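You operate a simulated robot arm through the tools that you are given. There is no shell and no other tool. Be economical: measure what you need, move in short steps, check, and stop when the job is done.

You are at the controls of a simulated two-armed robot. One attempt, no reset.

JOB
Put the red rubber plug in the inside of the tray marked tested. Take the capacitor number two and put it on top of the valve number one. Take the yellow impeller and put it on top of the steel offcut. Take the strainer with the white plate and leave it on top of the orange bin. Turn the batch dial to 2. Turn the stop dial to 4 mm. Turn the fan dial of the extractor to 2. Take the tube marked pass on the bench with the bins and put it away on the rack bench. The order is free. Set down upright: capacitor number two, strainer with the white plate.

It is judged by the outcome, as a careful person would: the job done as asked, and still so three seconds after it is handed in. It fails if anything else is knocked over, pushed out of place, dropped, spilled or broken.

ROBOT AND FRAMES
Two 7-joint arms with two-finger parallel grippers on one trunk, on a base that drives. Base frame: it is fixed to the floor where the robot stands at the start and does not move with it; the origin is under the middle of the robot, x ahead of it, y to its left, z up. Units: mm, degrees, N and s.
The left shoulder is at the start at [20, 170, 1103], the right one opposite. With the tool pointing down near the work surface each hand reaches from about 160 to 660 mm from the robot's upright axis, wherever it stands, measured 20 degrees to its own side. Places, roughly: batch dial [-700, -4300, 800]; capacitor number two [500, 0, 750]; fan dial of the extractor [-1800, 1000, 1500]; inside of the tray marked tested (21x15 cm) [400, -2200, 800]; orange bin [250, -2000, 750]; rack bench [7400, -4900, 700]; red rubber plug (5x5x3 cm) [600, 0, 800]; steel offcut (8x8x9 cm) [-100, -1600, 800]; stop dial [700, -6000, 1000]; strainer with the white plate [0, -1750, 1000]; tube marked pass [-500, 2000, 1000]; valve number one [1000, 0, 750]; yellow impeller (6x6x3 cm) [-300, -1600, 800]. Payload 3.8 kg a hand.
Tool frame (each hand has its own): the origin (TCP) lies between the finger pads and is the grasp point; the fingertips stand 30 mm ahead of it; z points along the fingers, y is the line along which they close. The gripper opens to 110 mm. The fingers are 20 mm wide and 10 mm thick; the gripper's body (48 by 112 mm) begins 55 mm behind the TCP.
Orientation is told as [roll, pitch, yaw] about the base's x, y, z axes, in that order, counted from this pose: with the fingers straight down and closing along the base's y, the tool's x points along the base's -x, its y along +y and its z along -z.

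CONTROLS
- The arms move only by the tool nudge_tool. It takes "left_targets", "right_targets" or both (then of equal length, played together; a hand with none holds still); each is a list of rows, each an object (a shift or turn left out is 0, a gripper value left out holds the last) with "travel": the shift along the tool's x, y, z in units of 100 mm (1.0 is 100 mm), a list of three; "delta_rot": the turn, a rotation vector about the tool's x, y, z in units of 45 degrees (1.0 is 45 degrees), a list of three. In form: [{"travel": [tx, ty, tz], "delta_rot": [rx, ry, rz]}, ...]. A call has 1 to 20 rows; each row is the pose to reach, as a shift and turn from the pose commanded when the call began, along the tool's axes at that moment. "left_hand" and "right_hand" are, for a hand that has rows, the opening, from 0 (shut) to 1 (fully open), set as the call begins (left out, the last holds). A call with a number of a shift or a turn outside -1 to 1 is refused whole. A row lasts 0.2 s, in which the tool goes at most 50 mm and 8.6 degrees; a call with a longer step from one row to the next is refused whole, and so is a gripper value outside its range. A pose out of reach is approached as far as the arm can. The call stops where the force on the tool passes 40 N (or 10 N more than at its start, if that is more) or the arm is blocked; 0.2 s more then pass. The fingers move at their own pace (about 72 mm/s each) and stop on an object; they squeeze with about 33 N. The grip force told is the motor's: it shows also when the fingers shut on nothing. Time passes only in rows, and 0.2 s behind the last, so rows that repeat a pose let the fingers close. It gives the time, the measured TCP pose, the force on the tool (base axes), the opening and the grip force at its end, in the units of the frame above (readings bear some noise), with the torque about the TCP (base axes, N m) and any sound that the robot's microphone picked up, and new pictures: "show" is both (left out), scene, wrist or none (wrist: the cameras of the hands that moved).
- Cameras (640 x 400 px; columns grow to the right, rows downward): "scene" is now at [112.1, 7.6, 1268.8]; the picture's right is [0.06, -1.00, 0.00], its down [-0.45, -0.03, -0.89] and it looks along [0.89, 0.06, -0.45] (base axes); focal length 285 px, centre (320, 200). "left" rides on the left gripper at [72, -17, -103] in its tool frame; the picture's right is [0.23, 0.97, 0.00], its down [-0.76, 0.18, -0.62] and it looks along [-0.61, 0.14, 0.78] (tool axes); focal length 222 px, centre (320, 200). "right" rides on the right gripper at [72, 17, -103] in its tool frame; the picture's right is [-0.23, 0.97, 0.00], its down [-0.76, -0.18, -0.62] and it looks along [-0.61, -0.14, 0.78] (tool axes); focal length 222 px, centre (320, 200). There is no depth. A picture from a camera that has moved, and an enlarged one, comes with that camera's place and axes in the base frame and with its lens.
- move_column(by): slides the trunk up (or, below 0, down) by that many mm; the arms and the scene camera ride with it, the base frame stays. It gives what a move gives, with no picture.
- drive_base(legs): drives the robot by 1 to 6 legs, each [ahead, turn to the left] in mm and degrees, along the robot's own axes; the way and the turn of a leg run together, so that a leg with both is an arc; at most 1500 mm and 180 degrees a leg. The arms and the cameras ride along, it lands a little off, and it stops where it bumps. It gives what a move gives, and a new picture of the scene camera.
- pan_tilt(pan, tilt): turns the head with the scene camera to pan (to the left, within 80 degrees either way) and tilt (down, from -29 to 69), counted from straight ahead of the robot. It gives what a move gives, and a new picture of the scene camera.
- inspect(camera, box): a new picture of the part [left, top, right, bottom] of that camera's present view, enlarged. No time passes.
- finish_job(): hands the job in; it is judged then, once.

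Go step by step. Nothing tells you exact positions but the pictures and the camera data: compare them with the known pose of the tool, close in by small moves and look again before you grip or let go. The budget is 196 turns and 260 pictures, counting those below and the enlarged ones. Unless the task says otherwise, let go and move clear before handing in, and close with one line.

The tools are called after ">>>" as name(argument=value, ...) on one line, values as JSON. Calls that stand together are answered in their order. nudge_tool: Moves the arms, as the interface text tells. Its arguments: {"type":"object","properties":{"left_targets":{"type":"array"},"left_hand":{"type":"number"},"right_targets":{"type":"array"},"right_hand":{"type":"number"},"show":{"type":"string","enum":["both","scene","wrist","none"]}},"required":[]} The other tools are called the same way: move_column (by) slides the trunk up or down; drive_base (legs) drives the base; pan_tilt (pan, tilt) turns the head that bears the scene camera; inspect (camera, box) takes an enlarged picture of a part of a camera's view; finish_job () hands the job in.

At the start:

```text
time_s: 0.0
left_tool_pos: [522.3, 175.1, 1081.8]
left_orientation: [-0.1, 0.1, -0.1]
left_ft_force: [0.8, 0.0, -0.2]
left_wrist_torque: [0.04, -0.04, -0.01]
left_finger_gap: 110.2
left_finger_force: 0.1
right_tool_pos: [530.4, -187.7, 1039.2]
right_orientation: [0.0, -0.1, 0.0]
right_ft_force: [-0.5, 0.1, -0.4]
right_wrist_torque: [0.02, -0.01, 0.02]
right_finger_gap: 110.1
right_finger_force: 0.1
trunk travel left (down, up): [-200.0, 370.0]
robot x, y, heading: [1.4, -0.6, -0.0]
head pan, tilt: [3.7, 26.6]
```

scene: 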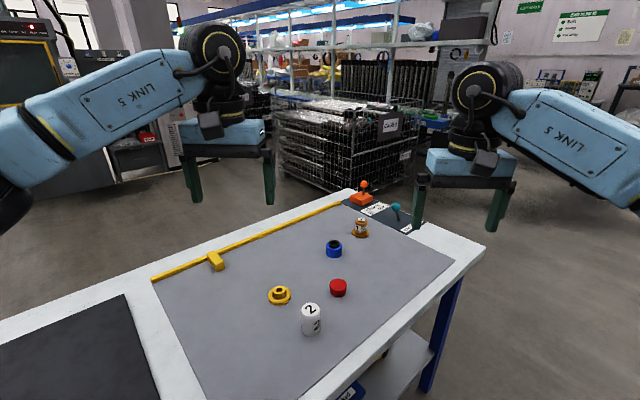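
right: 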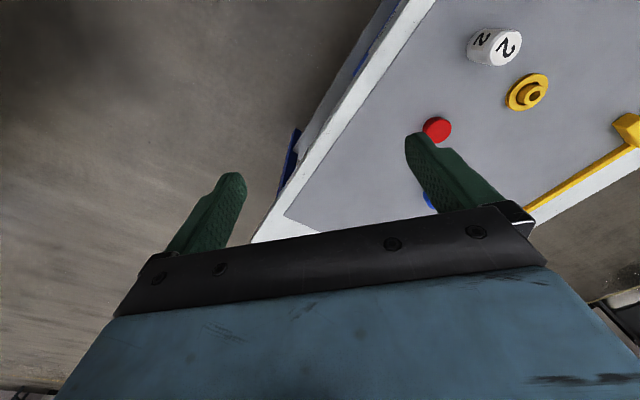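
left: 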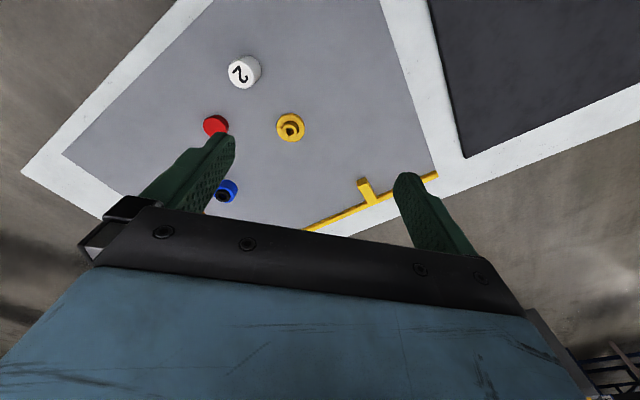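

I see the bench ahead with the capacitor (white, 2), red plug, and two valves at the far end. I'll look closer at the valves and the rest.

>>> inspect(camera="scene", box=[320, 160, 440, 250])

>>> inspect(camera="scene", box=[240, 230, 400, 350])

```text
4.44 times, centred on (380, 205) of scene
camera zoom: at [112.1, 7.6, 1268.8], right [0.06, -1.0, 0.0], down [-0.45, -0.03, -0.89], along [0.89, 0.06, -0.45], focal length 1268 px, centre (53, 178)
```

zoom: 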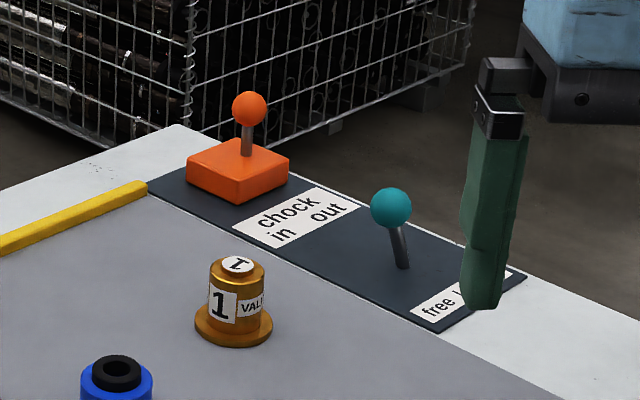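

```text
3.33 times, centred on (320, 290) of scene
camera zoom: at [112.1, 7.6, 1268.8], right [0.06, -1.0, 0.0], down [-0.45, -0.03, -0.89], along [0.89, 0.06, -0.45], focal length 951 px, centre (320, -100)
```

zoom: 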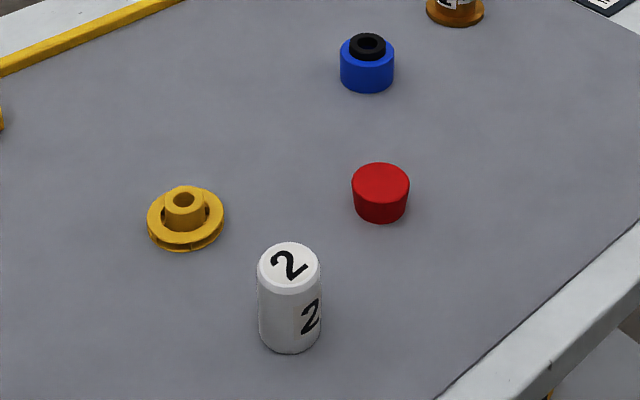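

The gold cylinder marked 1 is the valve, at about [914,-74]. The capacitor top is near [533,55,808] and the plug near [641,0]. I'll bring the left hand towards the capacitor.

>>> nudge_tool(left_targets=[{"travel": [-0.03, -0.33, 0.33]}, {"travel": [-0.07, -0.66, 0.66]}, {"travel": [-0.11, -1.0, 1.0]}], left_hand=1, show="none")

>>> nudge_tool(left_targets=[{"travel": [0, -0.1, 0.4]}, {"travel": [0, -0.2, 0.8]}, {"travel": [0, -0.2, 0.9]}])

```text
time_s: 0.8
left_tool_pos: [533.4, 72.2, 981.4]
left_orientation: [0.0, -0.1, -0.1]
left_ft_force: [-1.0, -0.6, -0.1]
left_wrist_torque: [-0.02, 0.0, -0.01]
left_finger_gap: 110.1
left_finger_force: 0.1
right_tool_pos: [530.3, -188.3, 1039.9]
right_orientation: [-0.1, 0.0, 0.0]
right_ft_force: [-0.1, -0.6, -0.1]
right_wrist_torque: [0.04, 0.01, -0.04]
right_finger_gap: 110.1
right_finger_force: 0.1
trunk travel left (down, up): [-200.0, 370.0]
robot x, y, heading: [4.0, -0.9, -0.1]
head pan, tilt: [3.7, 26.6]
```

```text
time_s: 1.6
left_tool_pos: [532.4, 52.7, 891.7]
left_orientation: [0.0, 0.0, 0.0]
left_ft_force: [-0.2, 0.5, -0.7]
left_wrist_torque: [0.01, 0.01, 0.03]
left_finger_gap: 110.3
left_finger_force: 0.0
right_tool_pos: [530.0, -188.3, 1040.4]
right_orientation: [0.0, 0.0, 0.0]
right_ft_force: [1.0, 0.0, 0.1]
right_wrist_torque: [0.01, 0.01, 0.0]
right_finger_gap: 109.8
right_finger_force: 0.0
trunk travel left (down, up): [-200.0, 370.0]
robot x, y, heading: [-3.0, -0.5, -0.0]
head pan, tilt: [3.7, 26.6]
camera scene: at [112.1, 7.7, 1268.8], right [0.06, -1.0, 0.0], down [-0.45, -0.03, -0.89], along [0.89, 0.06, -0.45], focal length 285 px, centre (320, 200)
camera left: at [459.4, 36.3, 996.5], right [-0.23, 0.97, 0.0], down [0.76, 0.18, 0.62], along [0.61, 0.14, -0.78], focal length 222 px, centre (320, 200)
```

scene: 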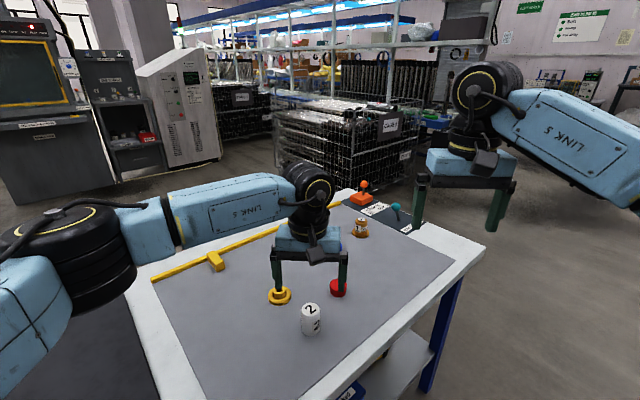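
left: 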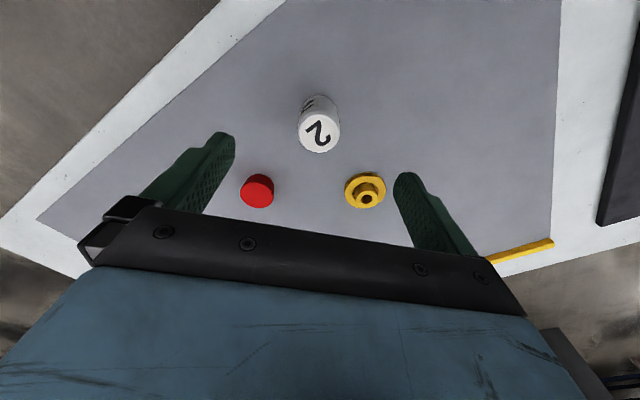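

The capacitor is directly below the left hand at [534,53]. I'll descend and grip it.

>>> nudge_tool(left_targets=[{"travel": [-0.02, 0, 0.4]}, {"travel": [-0.02, 0, 0.8]}, {"travel": [-0.02, 0, 1.0]}], show="wrist")

>>> nudge_tool(left_targets=[{"travel": [0, 0, 0.03]}, {"travel": [0, 0, 0.03]}, {"travel": [0, 0, 0.03]}, {"travel": [0, 0, 0.03]}], left_hand=0, show="none")

>>> nudge_tool(left_targets=[{"travel": [0, 0, -0.4]}, {"travel": [0, 0, -0.8]}, {"travel": [0, 0, -1.0]}], show="both")

```text
time_s: 2.4
left_tool_pos: [534.2, 54.0, 791.4]
left_orientation: [0.1, 0.0, 0.0]
left_ft_force: [-0.2, 0.4, -0.1]
left_wrist_torque: [-0.04, 0.02, 0.0]
left_finger_gap: 110.0
left_finger_force: 0.1
right_tool_pos: [530.2, -188.4, 1039.0]
right_orientation: [0.1, -0.1, 0.1]
right_ft_force: [0.4, 0.6, 0.4]
right_wrist_torque: [0.01, 0.0, 0.03]
right_finger_gap: 110.1
right_finger_force: 0.0
trunk travel left (down, up): [-200.0, 370.0]
robot x, y, heading: [-2.3, 2.5, -0.1]
head pan, tilt: [3.7, 26.6]
camera left: at [461.1, 36.1, 896.4], right [-0.23, 0.97, 0.0], down [0.76, 0.18, 0.62], along [0.61, 0.14, -0.78], focal length 222 px, centre (320, 200)
```

left: 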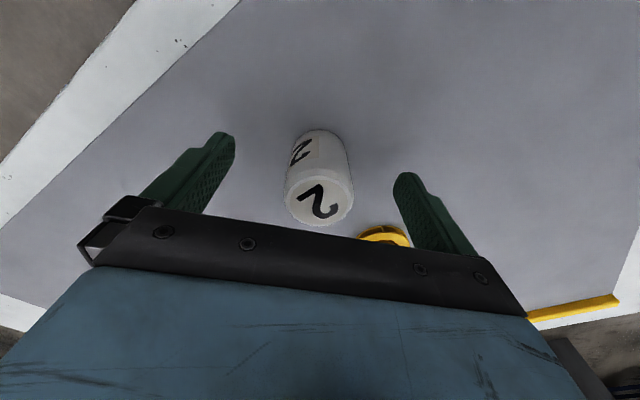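

```text
time_s: 3.4
left_tool_pos: [534.7, 52.5, 788.8]
left_orientation: [0.1, 0.0, 0.0]
left_ft_force: [1.0, -0.2, 0.1]
left_wrist_torque: [0.01, 0.04, -0.03]
left_finger_gap: 38.3
left_finger_force: 33.7
right_tool_pos: [530.8, -189.0, 1039.0]
right_orientation: [-0.1, 0.0, -0.1]
right_ft_force: [-0.5, -0.1, -0.7]
right_wrist_torque: [-0.02, -0.01, 0.0]
right_finger_gap: 110.3
right_finger_force: 0.0
trunk travel left (down, up): [-200.0, 370.0]
robot x, y, heading: [2.1, -1.5, -0.2]
head pan, tilt: [3.7, 26.6]
```

```text
time_s: 4.2
left_tool_pos: [532.7, 53.2, 889.6]
left_orientation: [0.0, 0.0, 0.0]
left_ft_force: [0.6, -0.6, 0.3]
left_wrist_torque: [0.01, 0.02, -0.03]
left_finger_gap: 0.0
left_finger_force: 33.3
right_tool_pos: [531.2, -189.7, 1040.3]
right_orientation: [0.0, 0.0, 0.0]
right_ft_force: [-0.5, 0.0, 0.7]
right_wrist_torque: [0.01, 0.01, 0.02]
right_finger_gap: 110.2
right_finger_force: 0.0
trunk travel left (down, up): [-200.0, 370.0]
robot x, y, heading: [2.4, 1.5, 0.1]
head pan, tilt: [3.7, 26.6]
camera scene: at [112.0, 7.6, 1268.8], right [0.06, -1.0, 0.0], down [-0.45, -0.03, -0.89], along [0.89, 0.06, -0.45], focal length 285 px, centre (320, 200)
camera left: at [460.4, 35.9, 994.1], right [-0.23, 0.97, 0.0], down [0.76, 0.18, 0.62], along [0.61, 0.14, -0.78], focal length 222 px, centre (320, 200)
```

scene: 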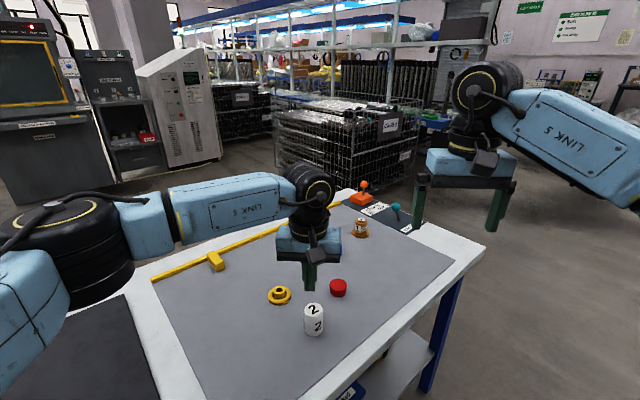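
left: 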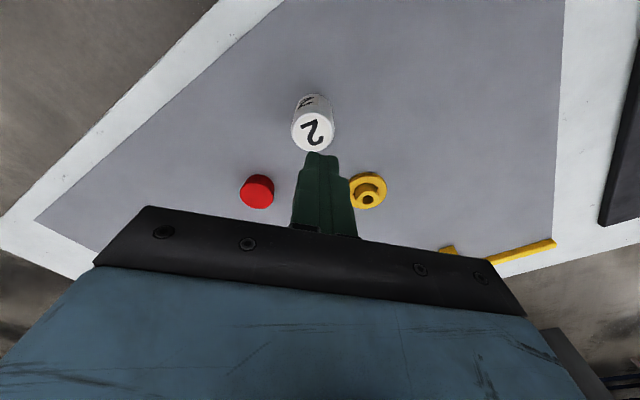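

The grip slipped off and the capacitor is still standing, shifted slightly. I'll look closer before regripping lower.

>>> inspect(camera="left", box=[220, 60, 420, 230])

>>> inspect(camera="scene", box=[270, 240, 370, 350])

```text
2.35 times, centred on (320, 145) of left
camera zoom: at [460.4, 35.9, 994.1], right [-0.23, 0.97, 0.0], down [0.76, 0.18, 0.62], along [0.61, 0.14, -0.78], focal length 523 px, centre (320, 329)
```

zoom: 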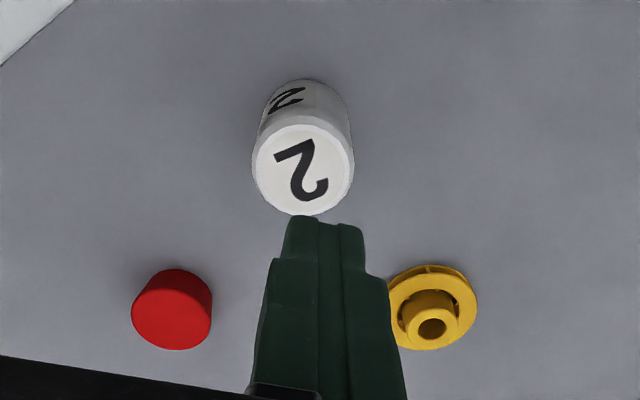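

```text
3.64 times, centred on (320, 295) of scene
camera zoom: at [112.0, 7.6, 1268.8], right [0.06, -1.0, 0.0], down [-0.45, -0.03, -0.89], along [0.89, 0.06, -0.45], focal length 1038 px, centre (320, -146)
```

zoom: 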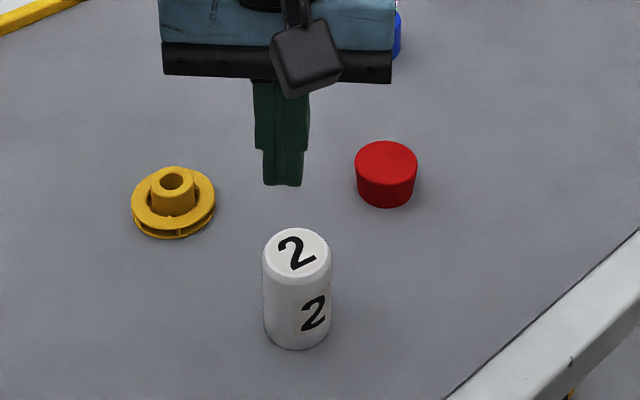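

The capacitor's top is at about z=797, lower than I had it, centred near [538,48], with the table at about 742. I'll regrip lower and lift slowly.

>>> nudge_tool(left_targets=[{"travel": [-0.05, -0.05, 0]}, {"travel": [-0.05, -0.05, 0]}, {"travel": [-0.05, -0.05, 0]}, {"travel": [-0.05, -0.05, 0.4]}, {"travel": [-0.05, -0.05, 0.8]}, {"travel": [-0.05, -0.05, 1.0]}], left_hand=1, show="none")

>>> nudge_tool(left_targets=[{"travel": [0, 0, 0.12]}], show="wrist")

>>> nudge_tool(left_targets=[{"travel": [0, 0, 0]}, {"travel": [0, 0, 0]}, {"travel": [0, 0, 0]}, {"travel": [0, 0, 0]}, {"travel": [0, 0, 0]}], left_hand=0, show="wrist")

>>> nudge_tool(left_targets=[{"travel": [0, 0, -0.05]}, {"travel": [0, 0, -0.1]}, {"travel": [0, 0, -0.15]}, {"travel": [0, 0, -0.2]}], show="both")

```text
time_s: 5.6
left_tool_pos: [539.3, 49.1, 788.6]
left_orientation: [0.0, 0.0, -0.1]
left_ft_force: [0.1, -0.7, 0.4]
left_wrist_torque: [0.03, -0.01, -0.02]
left_finger_gap: 110.0
left_finger_force: 0.0
right_tool_pos: [529.8, -188.3, 1040.0]
right_orientation: [-0.1, 0.0, 0.0]
right_ft_force: [0.1, -0.5, 0.3]
right_wrist_torque: [0.0, -0.04, -0.02]
right_finger_gap: 110.1
right_finger_force: 0.2
trunk travel left (down, up): [-200.0, 370.0]
robot x, y, heading: [-0.7, 1.2, 0.1]
head pan, tilt: [3.7, 26.6]
```

```text
time_s: 6.0
left_tool_pos: [537.8, 49.3, 777.1]
left_orientation: [0.0, 0.0, 0.1]
left_ft_force: [0.3, -0.3, 0.6]
left_wrist_torque: [-0.01, 0.0, 0.01]
left_finger_gap: 109.8
left_finger_force: 0.0
right_tool_pos: [530.9, -187.8, 1039.7]
right_orientation: [-0.1, 0.0, 0.0]
right_ft_force: [-0.3, -0.2, -1.0]
right_wrist_torque: [0.0, -0.01, -0.03]
right_finger_gap: 110.2
right_finger_force: 0.0
trunk travel left (down, up): [-200.0, 370.0]
robot x, y, heading: [1.2, 2.7, -0.1]
head pan, tilt: [3.7, 26.6]
camera left: at [466.2, 31.8, 881.3], right [-0.23, 0.97, 0.0], down [0.76, 0.18, 0.62], along [0.61, 0.14, -0.78], focal length 222 px, centre (320, 200)
```

left: 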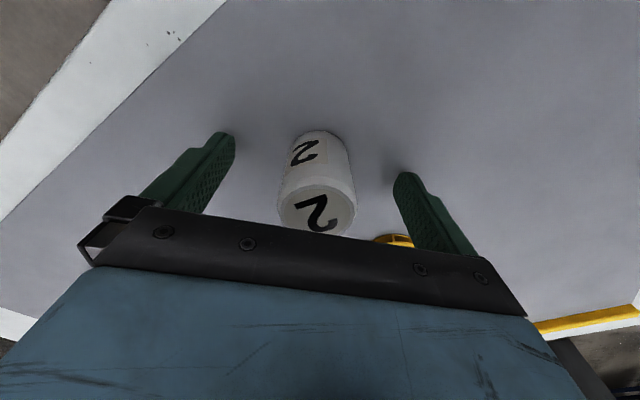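

```text
time_s: 7.2
left_tool_pos: [539.4, 48.7, 776.0]
left_orientation: [0.1, 0.0, 0.0]
left_ft_force: [0.4, 0.2, 1.0]
left_wrist_torque: [0.02, 0.01, 0.01]
left_finger_gap: 39.0
left_finger_force: 33.6
right_tool_pos: [531.5, -187.2, 1040.0]
right_orientation: [0.0, 0.0, 0.0]
right_ft_force: [0.5, 0.5, 0.2]
right_wrist_torque: [0.02, -0.02, 0.02]
right_finger_gap: 110.1
right_finger_force: 0.0
trunk travel left (down, up): [-200.0, 370.0]
robot x, y, heading: [-2.9, 2.0, -0.0]
head pan, tilt: [3.7, 26.6]
camera left: at [466.3, 32.0, 881.6], right [-0.23, 0.97, 0.0], down [0.76, 0.18, 0.62], along [0.61, 0.14, -0.78], focal length 222 px, centre (320, 200)
```

left: 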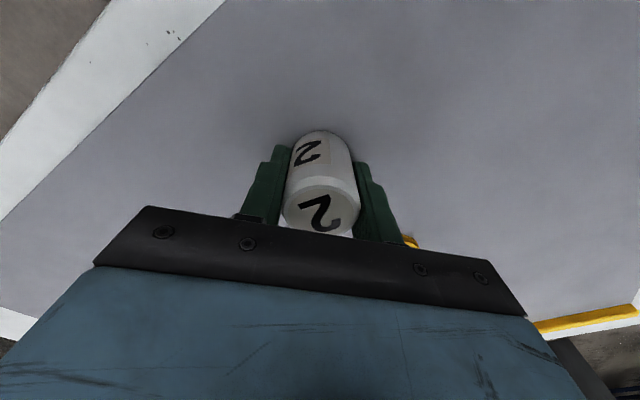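

```text
time_s: 8.2
left_tool_pos: [540.1, 48.4, 797.0]
left_orientation: [0.0, 0.1, 0.0]
left_ft_force: [0.3, -0.4, -0.5]
left_wrist_torque: [-0.01, 0.03, -0.02]
left_finger_gap: 38.8
left_finger_force: 33.3
right_tool_pos: [530.4, -188.1, 1039.4]
right_orientation: [0.0, 0.1, 0.0]
right_ft_force: [-0.5, 0.1, -0.2]
right_wrist_torque: [-0.02, 0.01, 0.03]
right_finger_gap: 110.1
right_finger_force: 0.0
trunk travel left (down, up): [-200.0, 370.0]
robot x, y, heading: [2.8, 2.2, 0.1]
head pan, tilt: [3.7, 26.6]
camera scene: at [112.1, 7.6, 1268.8], right [0.06, -1.0, 0.0], down [-0.45, -0.03, -0.89], along [0.89, 0.06, -0.45], focal length 285 px, centre (320, 200)
camera left: at [466.6, 32.1, 901.7], right [-0.23, 0.97, 0.0], down [0.76, 0.18, 0.62], along [0.61, 0.14, -0.78], focal length 222 px, centre (320, 200)
```

scene: 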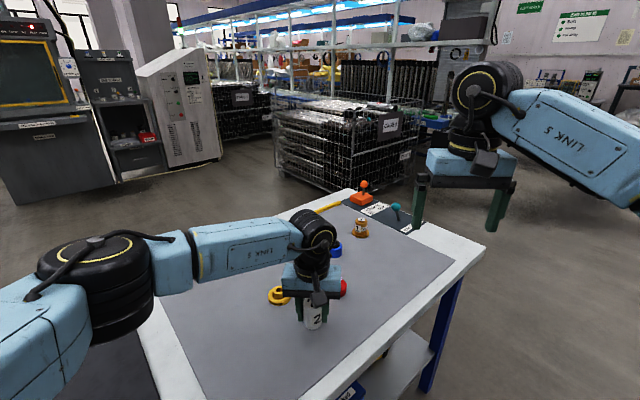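
left: 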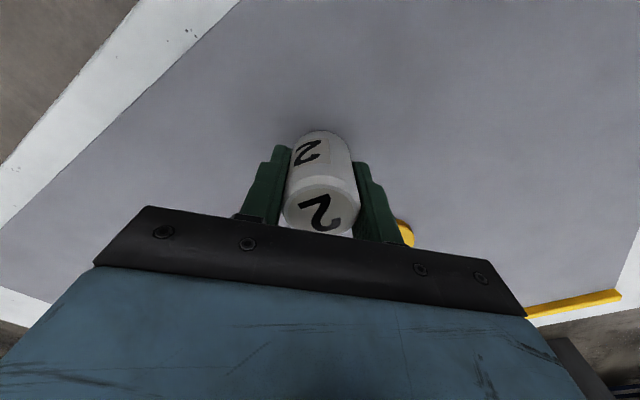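

The capacitor is held. I'll lift it high, then drive along the bench's edge towards the valve.

>>> nudge_tool(left_targets=[{"travel": [0, 0, -0.25]}, {"travel": [0, 0, -0.5]}, {"travel": [0, 0.1, -0.75]}, {"travel": [0, 0.3, -1.0]}], show="none")

>>> nudge_tool(left_targets=[{"travel": [0.1, 0.2, -0.25]}, {"travel": [0.2, 0.4, -0.5]}, {"travel": [0.3, 0.6, -0.75]}, {"travel": [0.5, 0.9, -0.9]}], show="none")

>>> drive_base(legs=[[0, -41], [480, 0]])

```text
time_s: 9.2
left_tool_pos: [539.1, 80.5, 898.8]
left_orientation: [0.0, -0.1, -0.1]
left_ft_force: [-0.2, 0.8, -0.7]
left_wrist_torque: [-0.01, 0.0, 0.01]
left_finger_gap: 38.7
left_finger_force: 32.8
right_tool_pos: [530.5, -188.8, 1039.5]
right_orientation: [-0.1, 0.0, 0.1]
right_ft_force: [-0.4, -0.6, 0.9]
right_wrist_torque: [-0.01, 0.0, 0.0]
right_finger_gap: 109.9
right_finger_force: 0.1
trunk travel left (down, up): [-200.0, 370.0]
robot x, y, heading: [-3.8, 2.4, 0.1]
head pan, tilt: [3.7, 26.6]
```

```text
time_s: 10.2
left_tool_pos: [488.0, 169.3, 988.2]
left_orientation: [0.0, 0.0, 0.0]
left_ft_force: [0.0, 0.0, 0.5]
left_wrist_torque: [0.02, 0.03, 0.04]
left_finger_gap: 38.9
left_finger_force: 33.1
right_tool_pos: [529.5, -188.8, 1039.3]
right_orientation: [0.0, 0.1, -0.1]
right_ft_force: [-0.2, 0.0, 1.4]
right_wrist_torque: [-0.01, 0.01, 0.07]
right_finger_gap: 109.9
right_finger_force: 0.1
trunk travel left (down, up): [-200.0, 370.0]
robot x, y, heading: [-0.6, 0.1, -0.4]
head pan, tilt: [3.7, 26.6]
```

```text
time_s: 14.9
left_tool_pos: [840.4, -507.4, 987.2]
left_orientation: [0.0, 0.0, -41.0]
left_ft_force: [0.4, 0.2, -1.2]
left_wrist_torque: [-0.01, 0.02, 0.0]
left_finger_gap: 39.0
left_finger_force: 32.7
right_tool_pos: [637.3, -803.2, 1040.1]
right_orientation: [0.0, 0.0, -41.0]
right_ft_force: [-0.8, 0.5, -0.5]
right_wrist_torque: [0.01, 0.02, -0.02]
right_finger_gap: 109.9
right_finger_force: 0.0
trunk travel left (down, up): [-200.0, 370.0]
robot x, y, heading: [363.7, -313.3, -40.9]
head pan, tilt: [3.7, 26.6]
camera scene: at [449.5, -381.5, 1268.7], right [-0.61, -0.8, 0.0], down [-0.36, 0.27, -0.89], along [0.71, -0.54, -0.45], focal length 285 px, centre (320, 200)
```

scene: 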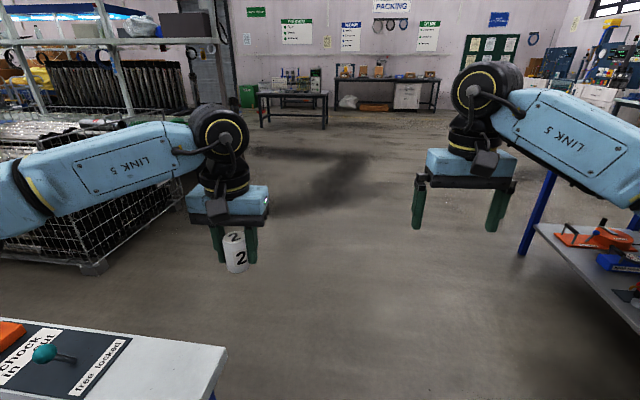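

Now I'll turn left to face the valve.

>>> drive_base(legs=[[0, 48]])

>>> pan_tilt(pan=15, tilt=40)

```text
time_s: 17.5
left_tool_pos: [818.6, -88.3, 987.4]
left_orientation: [0.0, 0.0, 6.9]
left_ft_force: [-0.7, -0.3, -0.3]
left_wrist_torque: [-0.04, 0.0, -0.01]
left_finger_gap: 38.6
left_finger_force: 33.2
right_tool_pos: [902.9, -436.9, 1040.6]
right_orientation: [0.0, 0.0, 6.9]
right_ft_force: [-0.3, -0.3, 0.3]
right_wrist_torque: [-0.03, -0.01, -0.01]
right_finger_gap: 110.0
right_finger_force: 0.0
trunk travel left (down, up): [-200.0, 370.0]
robot x, y, heading: [353.4, -321.5, 7.1]
head pan, tilt: [3.7, 26.6]
camera scene: at [464.6, -298.4, 1268.8], right [0.18, -0.98, 0.0], down [-0.44, -0.08, -0.89], along [0.88, 0.17, -0.45], focal length 285 px, centre (320, 200)
```

scene: 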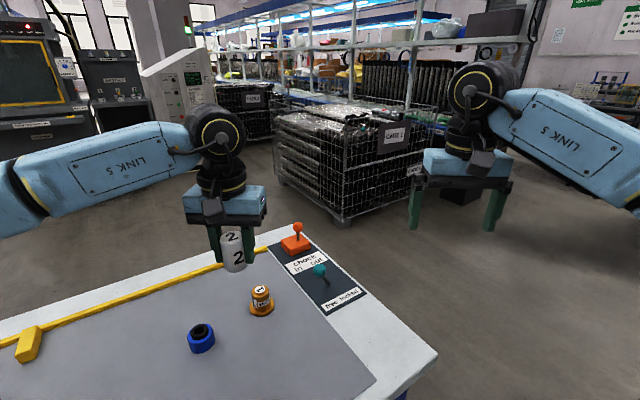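

```text
time_s: 18.3
left_tool_pos: [818.7, -89.4, 987.9]
left_orientation: [0.0, 0.0, 6.9]
left_ft_force: [0.2, -0.1, -1.8]
left_wrist_torque: [0.03, 0.01, 0.01]
left_finger_gap: 38.5
left_finger_force: 33.3
right_tool_pos: [902.1, -438.4, 1039.9]
right_orientation: [0.1, -0.1, 6.9]
right_ft_force: [-0.1, -0.1, 0.1]
right_wrist_torque: [-0.03, -0.05, 0.0]
right_finger_gap: 109.8
right_finger_force: 0.1
trunk travel left (down, up): [-200.0, 370.0]
robot x, y, heading: [353.9, -321.9, 7.2]
head pan, tilt: [15.0, 40.0]
camera scene: at [453.3, -284.1, 1248.1], right [0.37, -0.93, 0.0], down [-0.6, -0.24, -0.77], along [0.71, 0.29, -0.64], focal length 285 px, centre (320, 200)
```

scene: 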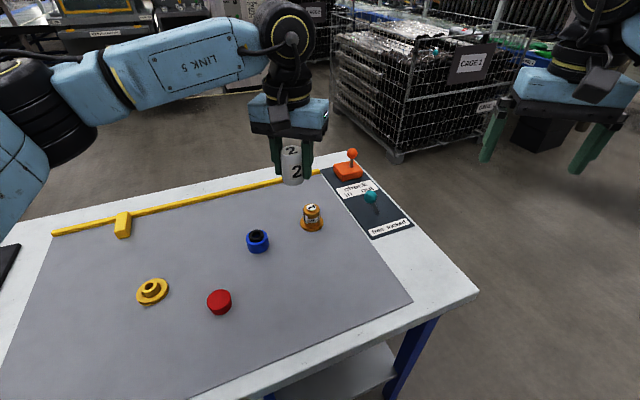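

>>> inspect(camera="scene", box=[250, 150, 410, 250])

>>> inspect(camera="left", box=[120, 0, 520, 250])

```text
4.00 times, centred on (330, 200) of scene
camera zoom: at [453.3, -284.1, 1248.1], right [0.37, -0.93, 0.0], down [-0.6, -0.24, -0.77], along [0.71, 0.29, -0.64], focal length 1141 px, centre (280, 200)
```

zoom: 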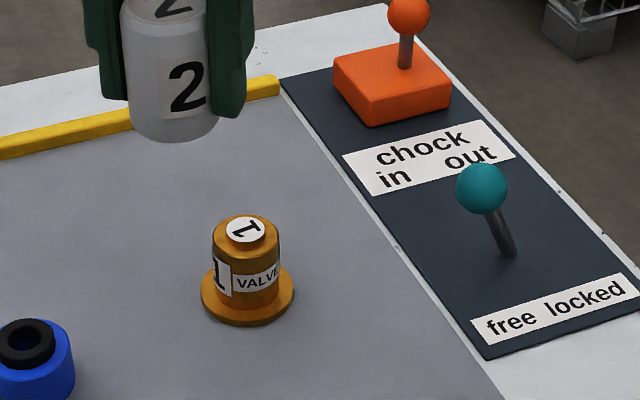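

```text
1.60 times, centred on (320, 125) of left
camera zoom: at [748.2, -114.8, 1091.6], right [-0.34, 0.94, 0.0], down [0.73, 0.27, 0.62], along [0.59, 0.21, -0.78], focal length 355 px, centre (320, 320)
```

zoom: 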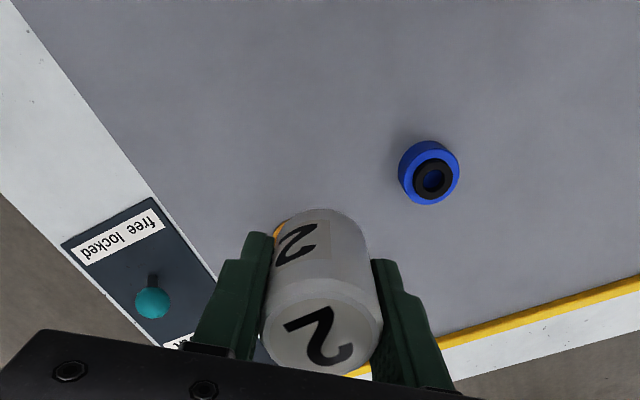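

The valve is at about [916,-73] with its top near z=800. I'll bring the capacitor above it.

>>> nudge_tool(left_targets=[{"travel": [-0.33, 0.01, 0]}, {"travel": [-0.66, 0.02, 0.1]}, {"travel": [-0.98, 0.04, 0.3]}, {"travel": [-0.98, 0.04, 0.6]}, {"travel": [-0.98, 0.04, 0.95]}], show="none")

>>> pan_tilt(pan=20, tilt=35)

>>> inspect(camera="scene", box=[260, 120, 420, 220])

>>> inspect(camera="left", box=[160, 80, 480, 280])

```text
time_s: 19.5
left_tool_pos: [915.9, -72.4, 890.7]
left_orientation: [0.0, 0.0, 6.9]
left_ft_force: [-0.6, -1.2, -1.3]
left_wrist_torque: [0.0, 0.01, 0.0]
left_finger_gap: 38.6
left_finger_force: 33.4
right_tool_pos: [901.9, -437.3, 1039.0]
right_orientation: [0.1, 0.0, 6.9]
right_ft_force: [0.0, 0.1, 0.8]
right_wrist_torque: [-0.03, 0.0, 0.02]
right_finger_gap: 110.0
right_finger_force: 0.1
trunk travel left (down, up): [-200.0, 370.0]
robot x, y, heading: [350.3, -321.5, 7.1]
head pan, tilt: [15.0, 40.0]
```

```text
time_s: 20.1
left_tool_pos: [914.2, -72.9, 892.0]
left_orientation: [0.0, 0.0, 6.9]
left_ft_force: [0.0, 0.4, -0.3]
left_wrist_torque: [0.01, 0.02, 0.0]
left_finger_gap: 38.5
left_finger_force: 32.9
right_tool_pos: [903.5, -436.7, 1039.4]
right_orientation: [0.0, 0.1, 7.0]
right_ft_force: [-0.5, -0.2, -0.3]
right_wrist_torque: [0.0, 0.0, 0.0]
right_finger_gap: 109.9
right_finger_force: 0.1
trunk travel left (down, up): [-200.0, 370.0]
robot x, y, heading: [354.1, -319.5, 7.1]
head pan, tilt: [20.0, 35.0]
camera scene: at [453.0, -275.7, 1255.5], right [0.45, -0.89, 0.0], down [-0.51, -0.26, -0.82], along [0.73, 0.37, -0.57], focal length 285 px, centre (320, 200)
```

scene: 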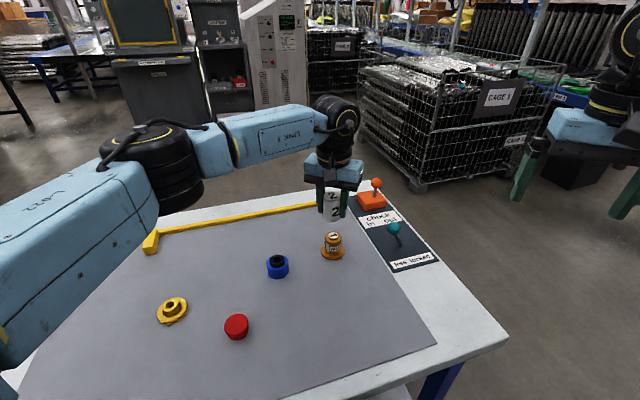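

```text
4.00 times, centred on (340, 170) of scene
camera zoom: at [453.0, -275.7, 1255.5], right [0.45, -0.89, 0.0], down [-0.51, -0.26, -0.82], along [0.73, 0.37, -0.57], focal length 1141 px, centre (240, 320)
```

zoom: 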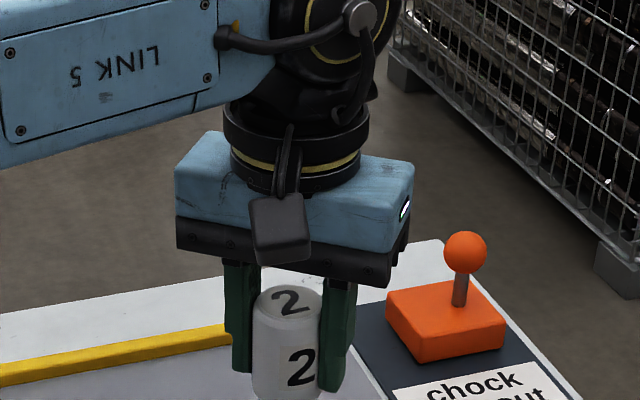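

```text
2.00 times, centred on (320, 180) of left
camera zoom: at [844.9, -98.5, 996.1], right [-0.34, 0.94, 0.0], down [0.73, 0.27, 0.62], along [0.59, 0.21, -0.78], focal length 444 px, centre (320, 240)
```

zoom: 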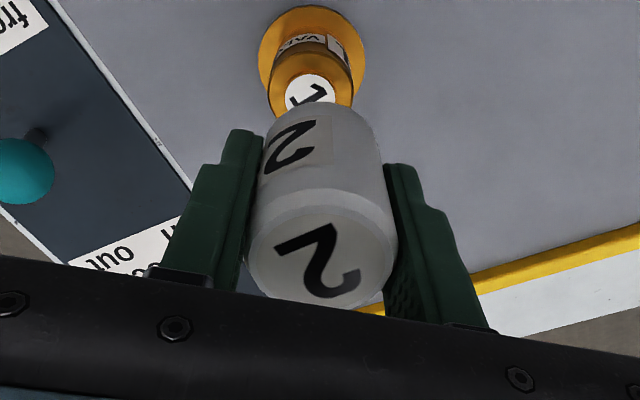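

>>> inspect(camera="scene", box=[280, 180, 390, 270])

```text
4.44 times, centred on (335, 225) of scene
camera zoom: at [453.0, -275.7, 1255.5], right [0.45, -0.89, 0.0], down [-0.51, -0.26, -0.82], along [0.73, 0.37, -0.57], focal length 1268 px, centre (253, 89)
```

zoom: 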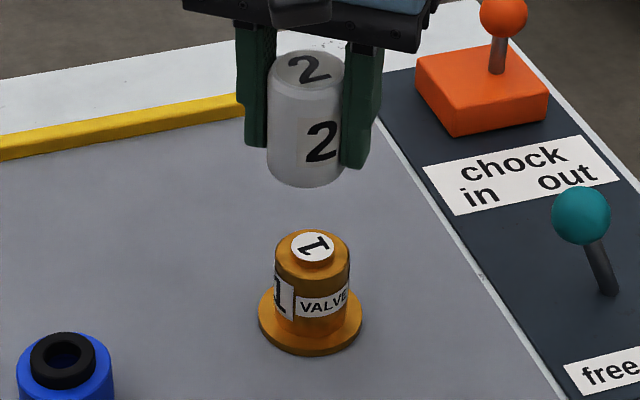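

The capacitor needs to move about 5 mm to −y. I'll correct that and lower it to just above the valve top.

>>> nudge_tool(left_targets=[{"travel": [-0.01, -0.055, 0.2]}, {"travel": [-0.01, -0.055, 0.42]}], show="none")

>>> inspect(camera="scene", box=[280, 180, 390, 270])

>>> inspect(camera="left", box=[160, 80, 480, 280])

```text
time_s: 20.8
left_tool_pos: [916.7, -77.4, 847.4]
left_orientation: [-0.1, 0.0, 6.8]
left_ft_force: [-0.1, 0.3, -1.9]
left_wrist_torque: [-0.01, -0.01, 0.03]
left_finger_gap: 38.3
left_finger_force: 32.9
right_tool_pos: [901.4, -438.3, 1038.5]
right_orientation: [0.1, -0.1, 6.9]
right_ft_force: [-0.3, 0.5, 0.7]
right_wrist_torque: [0.03, 0.03, 0.01]
right_finger_gap: 110.1
right_finger_force: 0.1
trunk travel left (down, up): [-200.0, 370.0]
robot x, y, heading: [355.5, -319.9, 7.0]
head pan, tilt: [20.0, 35.0]
```

```text
4.44 times, centred on (335, 225) of scene
camera zoom: at [453.0, -275.6, 1255.6], right [0.45, -0.89, 0.0], down [-0.51, -0.26, -0.82], along [0.73, 0.37, -0.57], focal length 1268 px, centre (253, 89)
```

zoom: 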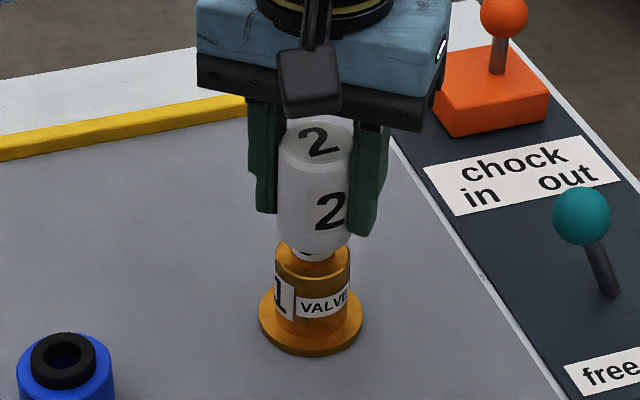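

```text
2.00 times, centred on (320, 180) of left
camera zoom: at [846.4, -103.7, 953.5], right [-0.34, 0.94, 0.0], down [0.73, 0.27, 0.62], along [0.59, 0.21, -0.78], focal length 444 px, centre (320, 240)
```

zoom: 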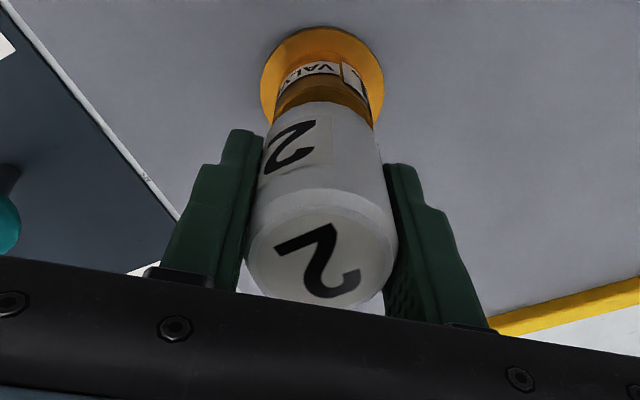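

Alignment looks good in both views. I'll lower in small steps and watch the force.

>>> nudge_tool(left_targets=[{"travel": [0, 0, 0.04]}, {"travel": [0, 0, 0.07]}], show="none")

>>> nudge_tool(left_targets=[{"travel": [0, 0, 0.02]}], show="none")

>>> inspect(camera="scene", box=[300, 200, 370, 260])

```text
time_s: 21.4
left_tool_pos: [916.0, -78.8, 841.8]
left_orientation: [0.0, 0.1, 6.9]
left_ft_force: [0.3, 0.3, -1.5]
left_wrist_torque: [-0.01, 0.03, -0.01]
left_finger_gap: 38.5
left_finger_force: 33.5
right_tool_pos: [903.0, -439.1, 1040.3]
right_orientation: [0.0, 0.0, 6.9]
right_ft_force: [-0.7, 0.6, 0.3]
right_wrist_torque: [-0.01, 0.02, -0.03]
right_finger_gap: 110.2
right_finger_force: 0.1
trunk travel left (down, up): [-200.0, 370.0]
robot x, y, heading: [355.5, -319.5, 7.0]
head pan, tilt: [20.0, 35.0]
```

```text
time_s: 21.8
left_tool_pos: [915.6, -79.1, 840.0]
left_orientation: [0.0, 0.0, 6.9]
left_ft_force: [0.3, 0.8, 0.0]
left_wrist_torque: [0.02, 0.02, -0.03]
left_finger_gap: 38.4
left_finger_force: 33.0
right_tool_pos: [902.3, -438.7, 1039.6]
right_orientation: [-0.1, 0.0, 6.9]
right_ft_force: [0.1, -0.1, 0.5]
right_wrist_torque: [-0.05, 0.01, 0.03]
right_finger_gap: 110.0
right_finger_force: 0.0
trunk travel left (down, up): [-200.0, 370.0]
robot x, y, heading: [353.7, -320.9, 7.1]
head pan, tilt: [20.0, 35.0]
```

```text
6.67 times, centred on (335, 230) of scene
camera zoom: at [452.9, -275.6, 1255.6], right [0.45, -0.89, 0.0], down [-0.51, -0.26, -0.82], along [0.73, 0.37, -0.57], focal length 1902 px, centre (220, 0)
```

zoom: 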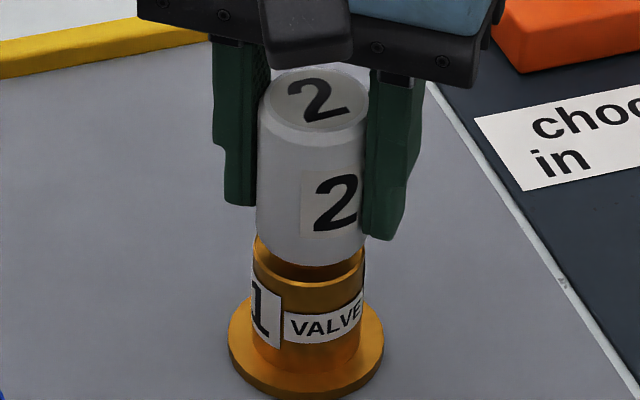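

>>> nudge_tool(left_targets=[{"travel": [0, 0, 0.015]}], show="none")

>>> nudge_tool(left_targets=[{"travel": [0, 0, 0.015]}], show="none")

>>> nudge_tool(left_targets=[{"travel": [0, 0, 0.015]}], show="none")

>>> inspect(camera="scene", box=[300, 200, 370, 260])

```text
time_s: 22.1
left_tool_pos: [916.7, -78.4, 838.0]
left_orientation: [0.0, 0.1, 6.9]
left_ft_force: [0.6, 0.0, -1.0]
left_wrist_torque: [0.0, 0.01, -0.02]
left_finger_gap: 38.6
left_finger_force: 32.7
right_tool_pos: [902.0, -438.6, 1040.4]
right_orientation: [0.0, 0.0, 6.9]
right_ft_force: [0.5, 0.2, -0.3]
right_wrist_torque: [-0.03, 0.0, 0.02]
right_finger_gap: 110.3
right_finger_force: 0.1
trunk travel left (down, up): [-200.0, 370.0]
robot x, y, heading: [352.3, -319.6, 6.8]
head pan, tilt: [20.0, 35.0]
```

```text
time_s: 22.6
left_tool_pos: [917.0, -77.9, 838.6]
left_orientation: [0.0, -0.1, 6.9]
left_ft_force: [-0.2, -0.9, -1.1]
left_wrist_torque: [0.02, -0.01, 0.01]
left_finger_gap: 38.6
left_finger_force: 32.2
right_tool_pos: [903.2, -439.0, 1039.2]
right_orientation: [0.0, 0.0, 7.0]
right_ft_force: [-0.8, -0.1, 0.0]
right_wrist_torque: [0.0, -0.01, -0.03]
right_finger_gap: 110.0
right_finger_force: 0.0
trunk travel left (down, up): [-200.0, 370.0]
robot x, y, heading: [350.1, -320.7, 7.2]
head pan, tilt: [20.0, 35.0]
```

```text
time_s: 22.9
left_tool_pos: [917.1, -78.3, 836.0]
left_orientation: [0.0, 0.0, 6.9]
left_ft_force: [-0.4, 0.4, 0.0]
left_wrist_torque: [0.0, -0.03, 0.03]
left_finger_gap: 38.7
left_finger_force: 33.0
right_tool_pos: [902.4, -437.2, 1039.8]
right_orientation: [0.1, 0.0, 6.9]
right_ft_force: [0.7, -0.5, -0.1]
right_wrist_torque: [0.02, -0.04, -0.04]
right_finger_gap: 109.7
right_finger_force: 0.0
trunk travel left (down, up): [-200.0, 370.0]
robot x, y, heading: [354.3, -320.2, 7.0]
head pan, tilt: [20.0, 35.0]
```

```text
6.67 times, centred on (335, 230) of scene
camera zoom: at [452.9, -275.7, 1255.6], right [0.45, -0.89, 0.0], down [-0.51, -0.26, -0.82], along [0.73, 0.37, -0.57], focal length 1902 px, centre (220, 0)
```

zoom: 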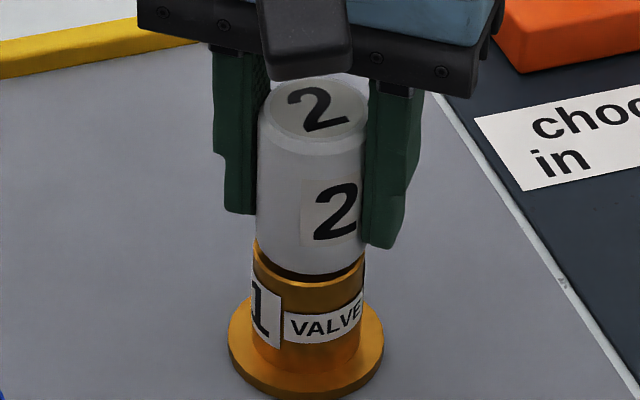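

>>> nudge_tool(left_targets=[{"travel": [0, 0, 0.015]}], show="none")

>>> nudge_tool(left_targets=[{"travel": [0, 0, 0.015]}], show="none")

>>> inspect(camera="scene", box=[300, 200, 370, 260])

```text
time_s: 23.4
left_tool_pos: [917.4, -77.1, 835.7]
left_orientation: [0.0, 0.0, 6.8]
left_ft_force: [-0.5, 0.5, -0.6]
left_wrist_torque: [-0.01, -0.02, -0.01]
left_finger_gap: 38.6
left_finger_force: 33.0
right_tool_pos: [902.8, -438.8, 1040.4]
right_orientation: [0.0, 0.0, 6.8]
right_ft_force: [0.7, 0.6, -0.2]
right_wrist_torque: [0.0, -0.01, -0.01]
right_finger_gap: 110.0
right_finger_force: 0.0
trunk travel left (down, up): [-200.0, 370.0]
robot x, y, heading: [356.1, -318.6, 7.0]
head pan, tilt: [20.0, 35.0]
```

```text
time_s: 23.8
left_tool_pos: [916.9, -78.4, 833.6]
left_orientation: [0.0, 0.0, 6.9]
left_ft_force: [-1.1, 0.7, 1.8]
left_wrist_torque: [0.04, 0.0, 0.0]
left_finger_gap: 38.7
left_finger_force: 32.9
right_tool_pos: [903.3, -438.0, 1040.2]
right_orientation: [0.0, -0.1, 6.9]
right_ft_force: [0.1, -0.7, -0.7]
right_wrist_torque: [0.02, 0.02, 0.03]
right_finger_gap: 110.2
right_finger_force: 0.0
trunk travel left (down, up): [-200.0, 370.0]
robot x, y, heading: [352.0, -322.4, 7.2]
head pan, tilt: [20.0, 35.0]
```

```text
6.67 times, centred on (335, 230) of scene
camera zoom: at [452.7, -275.7, 1255.6], right [0.45, -0.89, 0.0], down [-0.51, -0.26, -0.82], along [0.73, 0.37, -0.57], focal length 1902 px, centre (220, 0)
```

zoom: 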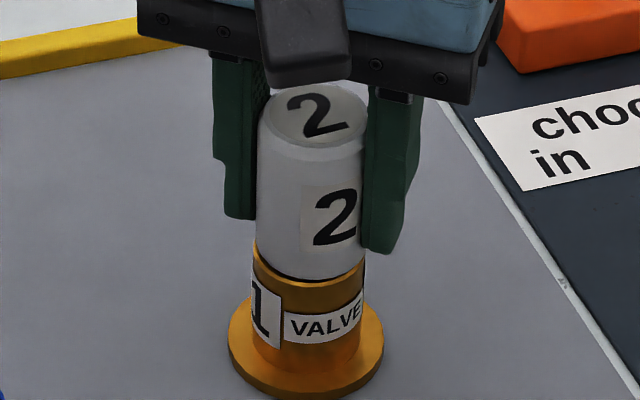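

>>> nudge_tool(left_targets=[{"travel": [0, 0, 0.01]}], show="none")

>>> nudge_tool(left_targets=[{"travel": [0, 0, 0.01]}], show="none")

>>> inspect(camera="scene", box=[300, 200, 370, 260])

>>> inspect(camera="left", box=[160, 80, 480, 280])

```text
time_s: 24.1
left_tool_pos: [916.9, -78.6, 834.0]
left_orientation: [-0.1, -0.1, 7.0]
left_ft_force: [-0.8, 1.0, 8.9]
left_wrist_torque: [0.08, 0.1, -0.06]
left_finger_gap: 38.2
left_finger_force: 32.9
right_tool_pos: [901.3, -437.6, 1039.1]
right_orientation: [0.0, 0.0, 6.8]
right_ft_force: [0.5, -1.2, -0.8]
right_wrist_torque: [0.0, -0.02, -0.01]
right_finger_gap: 109.9
right_finger_force: 0.0
trunk travel left (down, up): [-200.0, 370.0]
robot x, y, heading: [355.2, -320.5, 6.9]
head pan, tilt: [20.0, 35.0]
```

```text
time_s: 24.6
left_tool_pos: [917.1, -78.7, 835.0]
left_orientation: [0.1, -0.1, 7.0]
left_ft_force: [-0.7, 1.9, 15.7]
left_wrist_torque: [0.14, 0.08, -0.03]
left_finger_gap: 38.5
left_finger_force: 33.1
right_tool_pos: [901.5, -438.3, 1040.0]
right_orientation: [0.0, -0.1, 6.9]
right_ft_force: [-0.1, -0.3, -1.0]
right_wrist_torque: [-0.04, -0.01, -0.01]
right_finger_gap: 110.1
right_finger_force: 0.1
trunk travel left (down, up): [-200.0, 370.0]
robot x, y, heading: [354.4, -318.9, 6.9]
head pan, tilt: [20.0, 35.0]
```

```text
6.67 times, centred on (335, 230) of scene
camera zoom: at [451.7, -276.0, 1255.8], right [0.45, -0.89, 0.0], down [-0.51, -0.26, -0.82], along [0.73, 0.37, -0.57], focal length 1902 px, centre (220, 0)
```

zoom: 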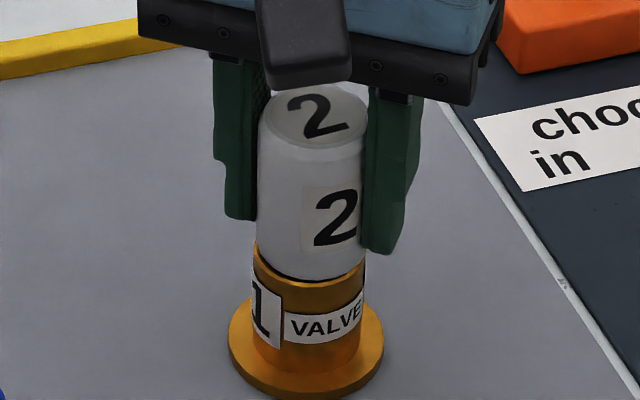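

```text
2.00 times, centred on (320, 180) of left
camera zoom: at [846.2, -104.0, 938.1], right [-0.34, 0.94, 0.0], down [0.73, 0.27, 0.63], along [0.59, 0.21, -0.78], focal length 444 px, centre (320, 240)
```

zoom: 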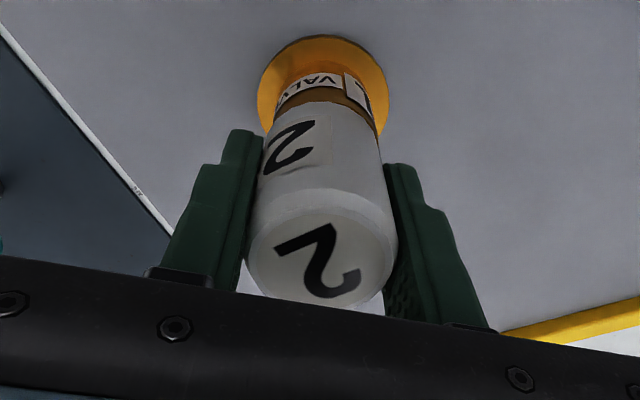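

Contact is firm. I'll ease the preload and open the fingers, then rise clear.

>>> nudge_tool(left_targets=[{"travel": [0, 0, -0.015]}], show="none")

>>> nudge_tool(left_targets=[{"travel": [0, 0, 0]}, {"travel": [0, 0, 0]}, {"travel": [0, 0, 0]}, {"travel": [0, 0, 0]}], left_hand=0.75, show="none")

>>> inspect(camera="scene", box=[300, 200, 370, 260])

>>> nudge_tool(left_targets=[{"travel": [0, 0, -0.2]}, {"travel": [0, 0, -0.6]}, {"travel": [0, 0, -1.0]}], show="scene")

```text
time_s: 24.9
left_tool_pos: [917.5, -79.0, 833.9]
left_orientation: [0.0, -0.1, 6.9]
left_ft_force: [3.6, 2.4, 11.8]
left_wrist_torque: [0.08, -0.08, -0.04]
left_finger_gap: 38.3
left_finger_force: 33.0
right_tool_pos: [902.3, -437.7, 1038.9]
right_orientation: [0.0, 0.0, 6.9]
right_ft_force: [-0.2, 0.2, -0.2]
right_wrist_torque: [0.02, 0.0, 0.03]
right_finger_gap: 110.1
right_finger_force: 0.1
trunk travel left (down, up): [-200.0, 370.0]
robot x, y, heading: [353.2, -318.7, 6.9]
head pan, tilt: [20.0, 35.0]
```

```text
time_s: 25.9
left_tool_pos: [917.9, -78.7, 832.6]
left_orientation: [0.0, 0.0, 6.9]
left_ft_force: [-0.2, 0.0, 0.6]
left_wrist_torque: [-0.01, -0.04, 0.01]
left_finger_gap: 82.5
left_finger_force: 0.0
right_tool_pos: [903.0, -438.3, 1039.6]
right_orientation: [0.0, 0.0, 6.8]
right_ft_force: [0.2, -0.7, -0.4]
right_wrist_torque: [-0.05, 0.01, 0.01]
right_finger_gap: 109.9
right_finger_force: 0.1
trunk travel left (down, up): [-200.0, 370.0]
robot x, y, heading: [352.6, -318.4, 6.9]
head pan, tilt: [20.0, 35.0]
```

```text
6.67 times, centred on (335, 230) of scene
camera zoom: at [452.9, -275.7, 1255.6], right [0.45, -0.89, 0.0], down [-0.51, -0.26, -0.82], along [0.73, 0.37, -0.57], focal length 1902 px, centre (220, 0)
```

zoom: 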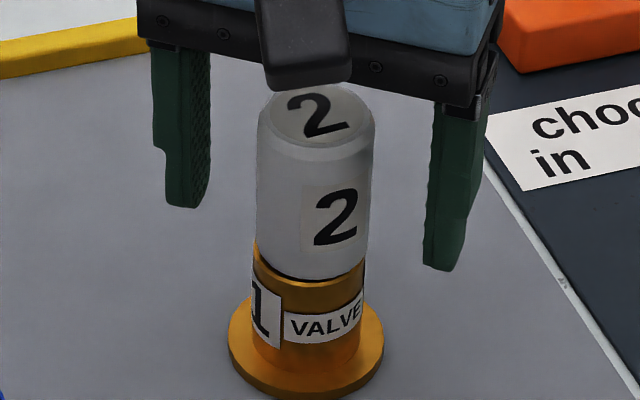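

```text
time_s: 26.8
left_tool_pos: [916.3, -79.5, 935.3]
left_orientation: [0.0, -0.1, 6.9]
left_ft_force: [0.2, 0.7, -0.4]
left_wrist_torque: [0.05, -0.04, -0.03]
left_finger_gap: 82.5
left_finger_force: 0.0
right_tool_pos: [902.9, -439.0, 1040.6]
right_orientation: [0.0, -0.1, 6.9]
right_ft_force: [-0.2, -0.9, -0.1]
right_wrist_torque: [-0.03, 0.0, 0.0]
right_finger_gap: 110.0
right_finger_force: 0.1
trunk travel left (down, up): [-200.0, 370.0]
robot x, y, heading: [353.8, -320.8, 6.9]
head pan, tilt: [20.0, 35.0]
camera scene: at [452.6, -275.9, 1255.6], right [0.45, -0.89, 0.0], down [-0.51, -0.26, -0.82], along [0.73, 0.37, -0.57], focal length 285 px, centre (320, 200)
```

scene: 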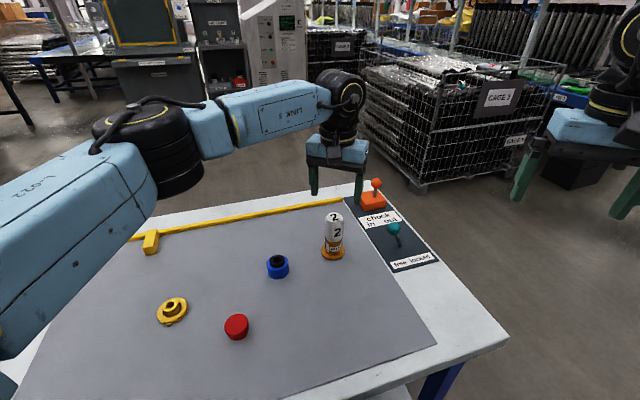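

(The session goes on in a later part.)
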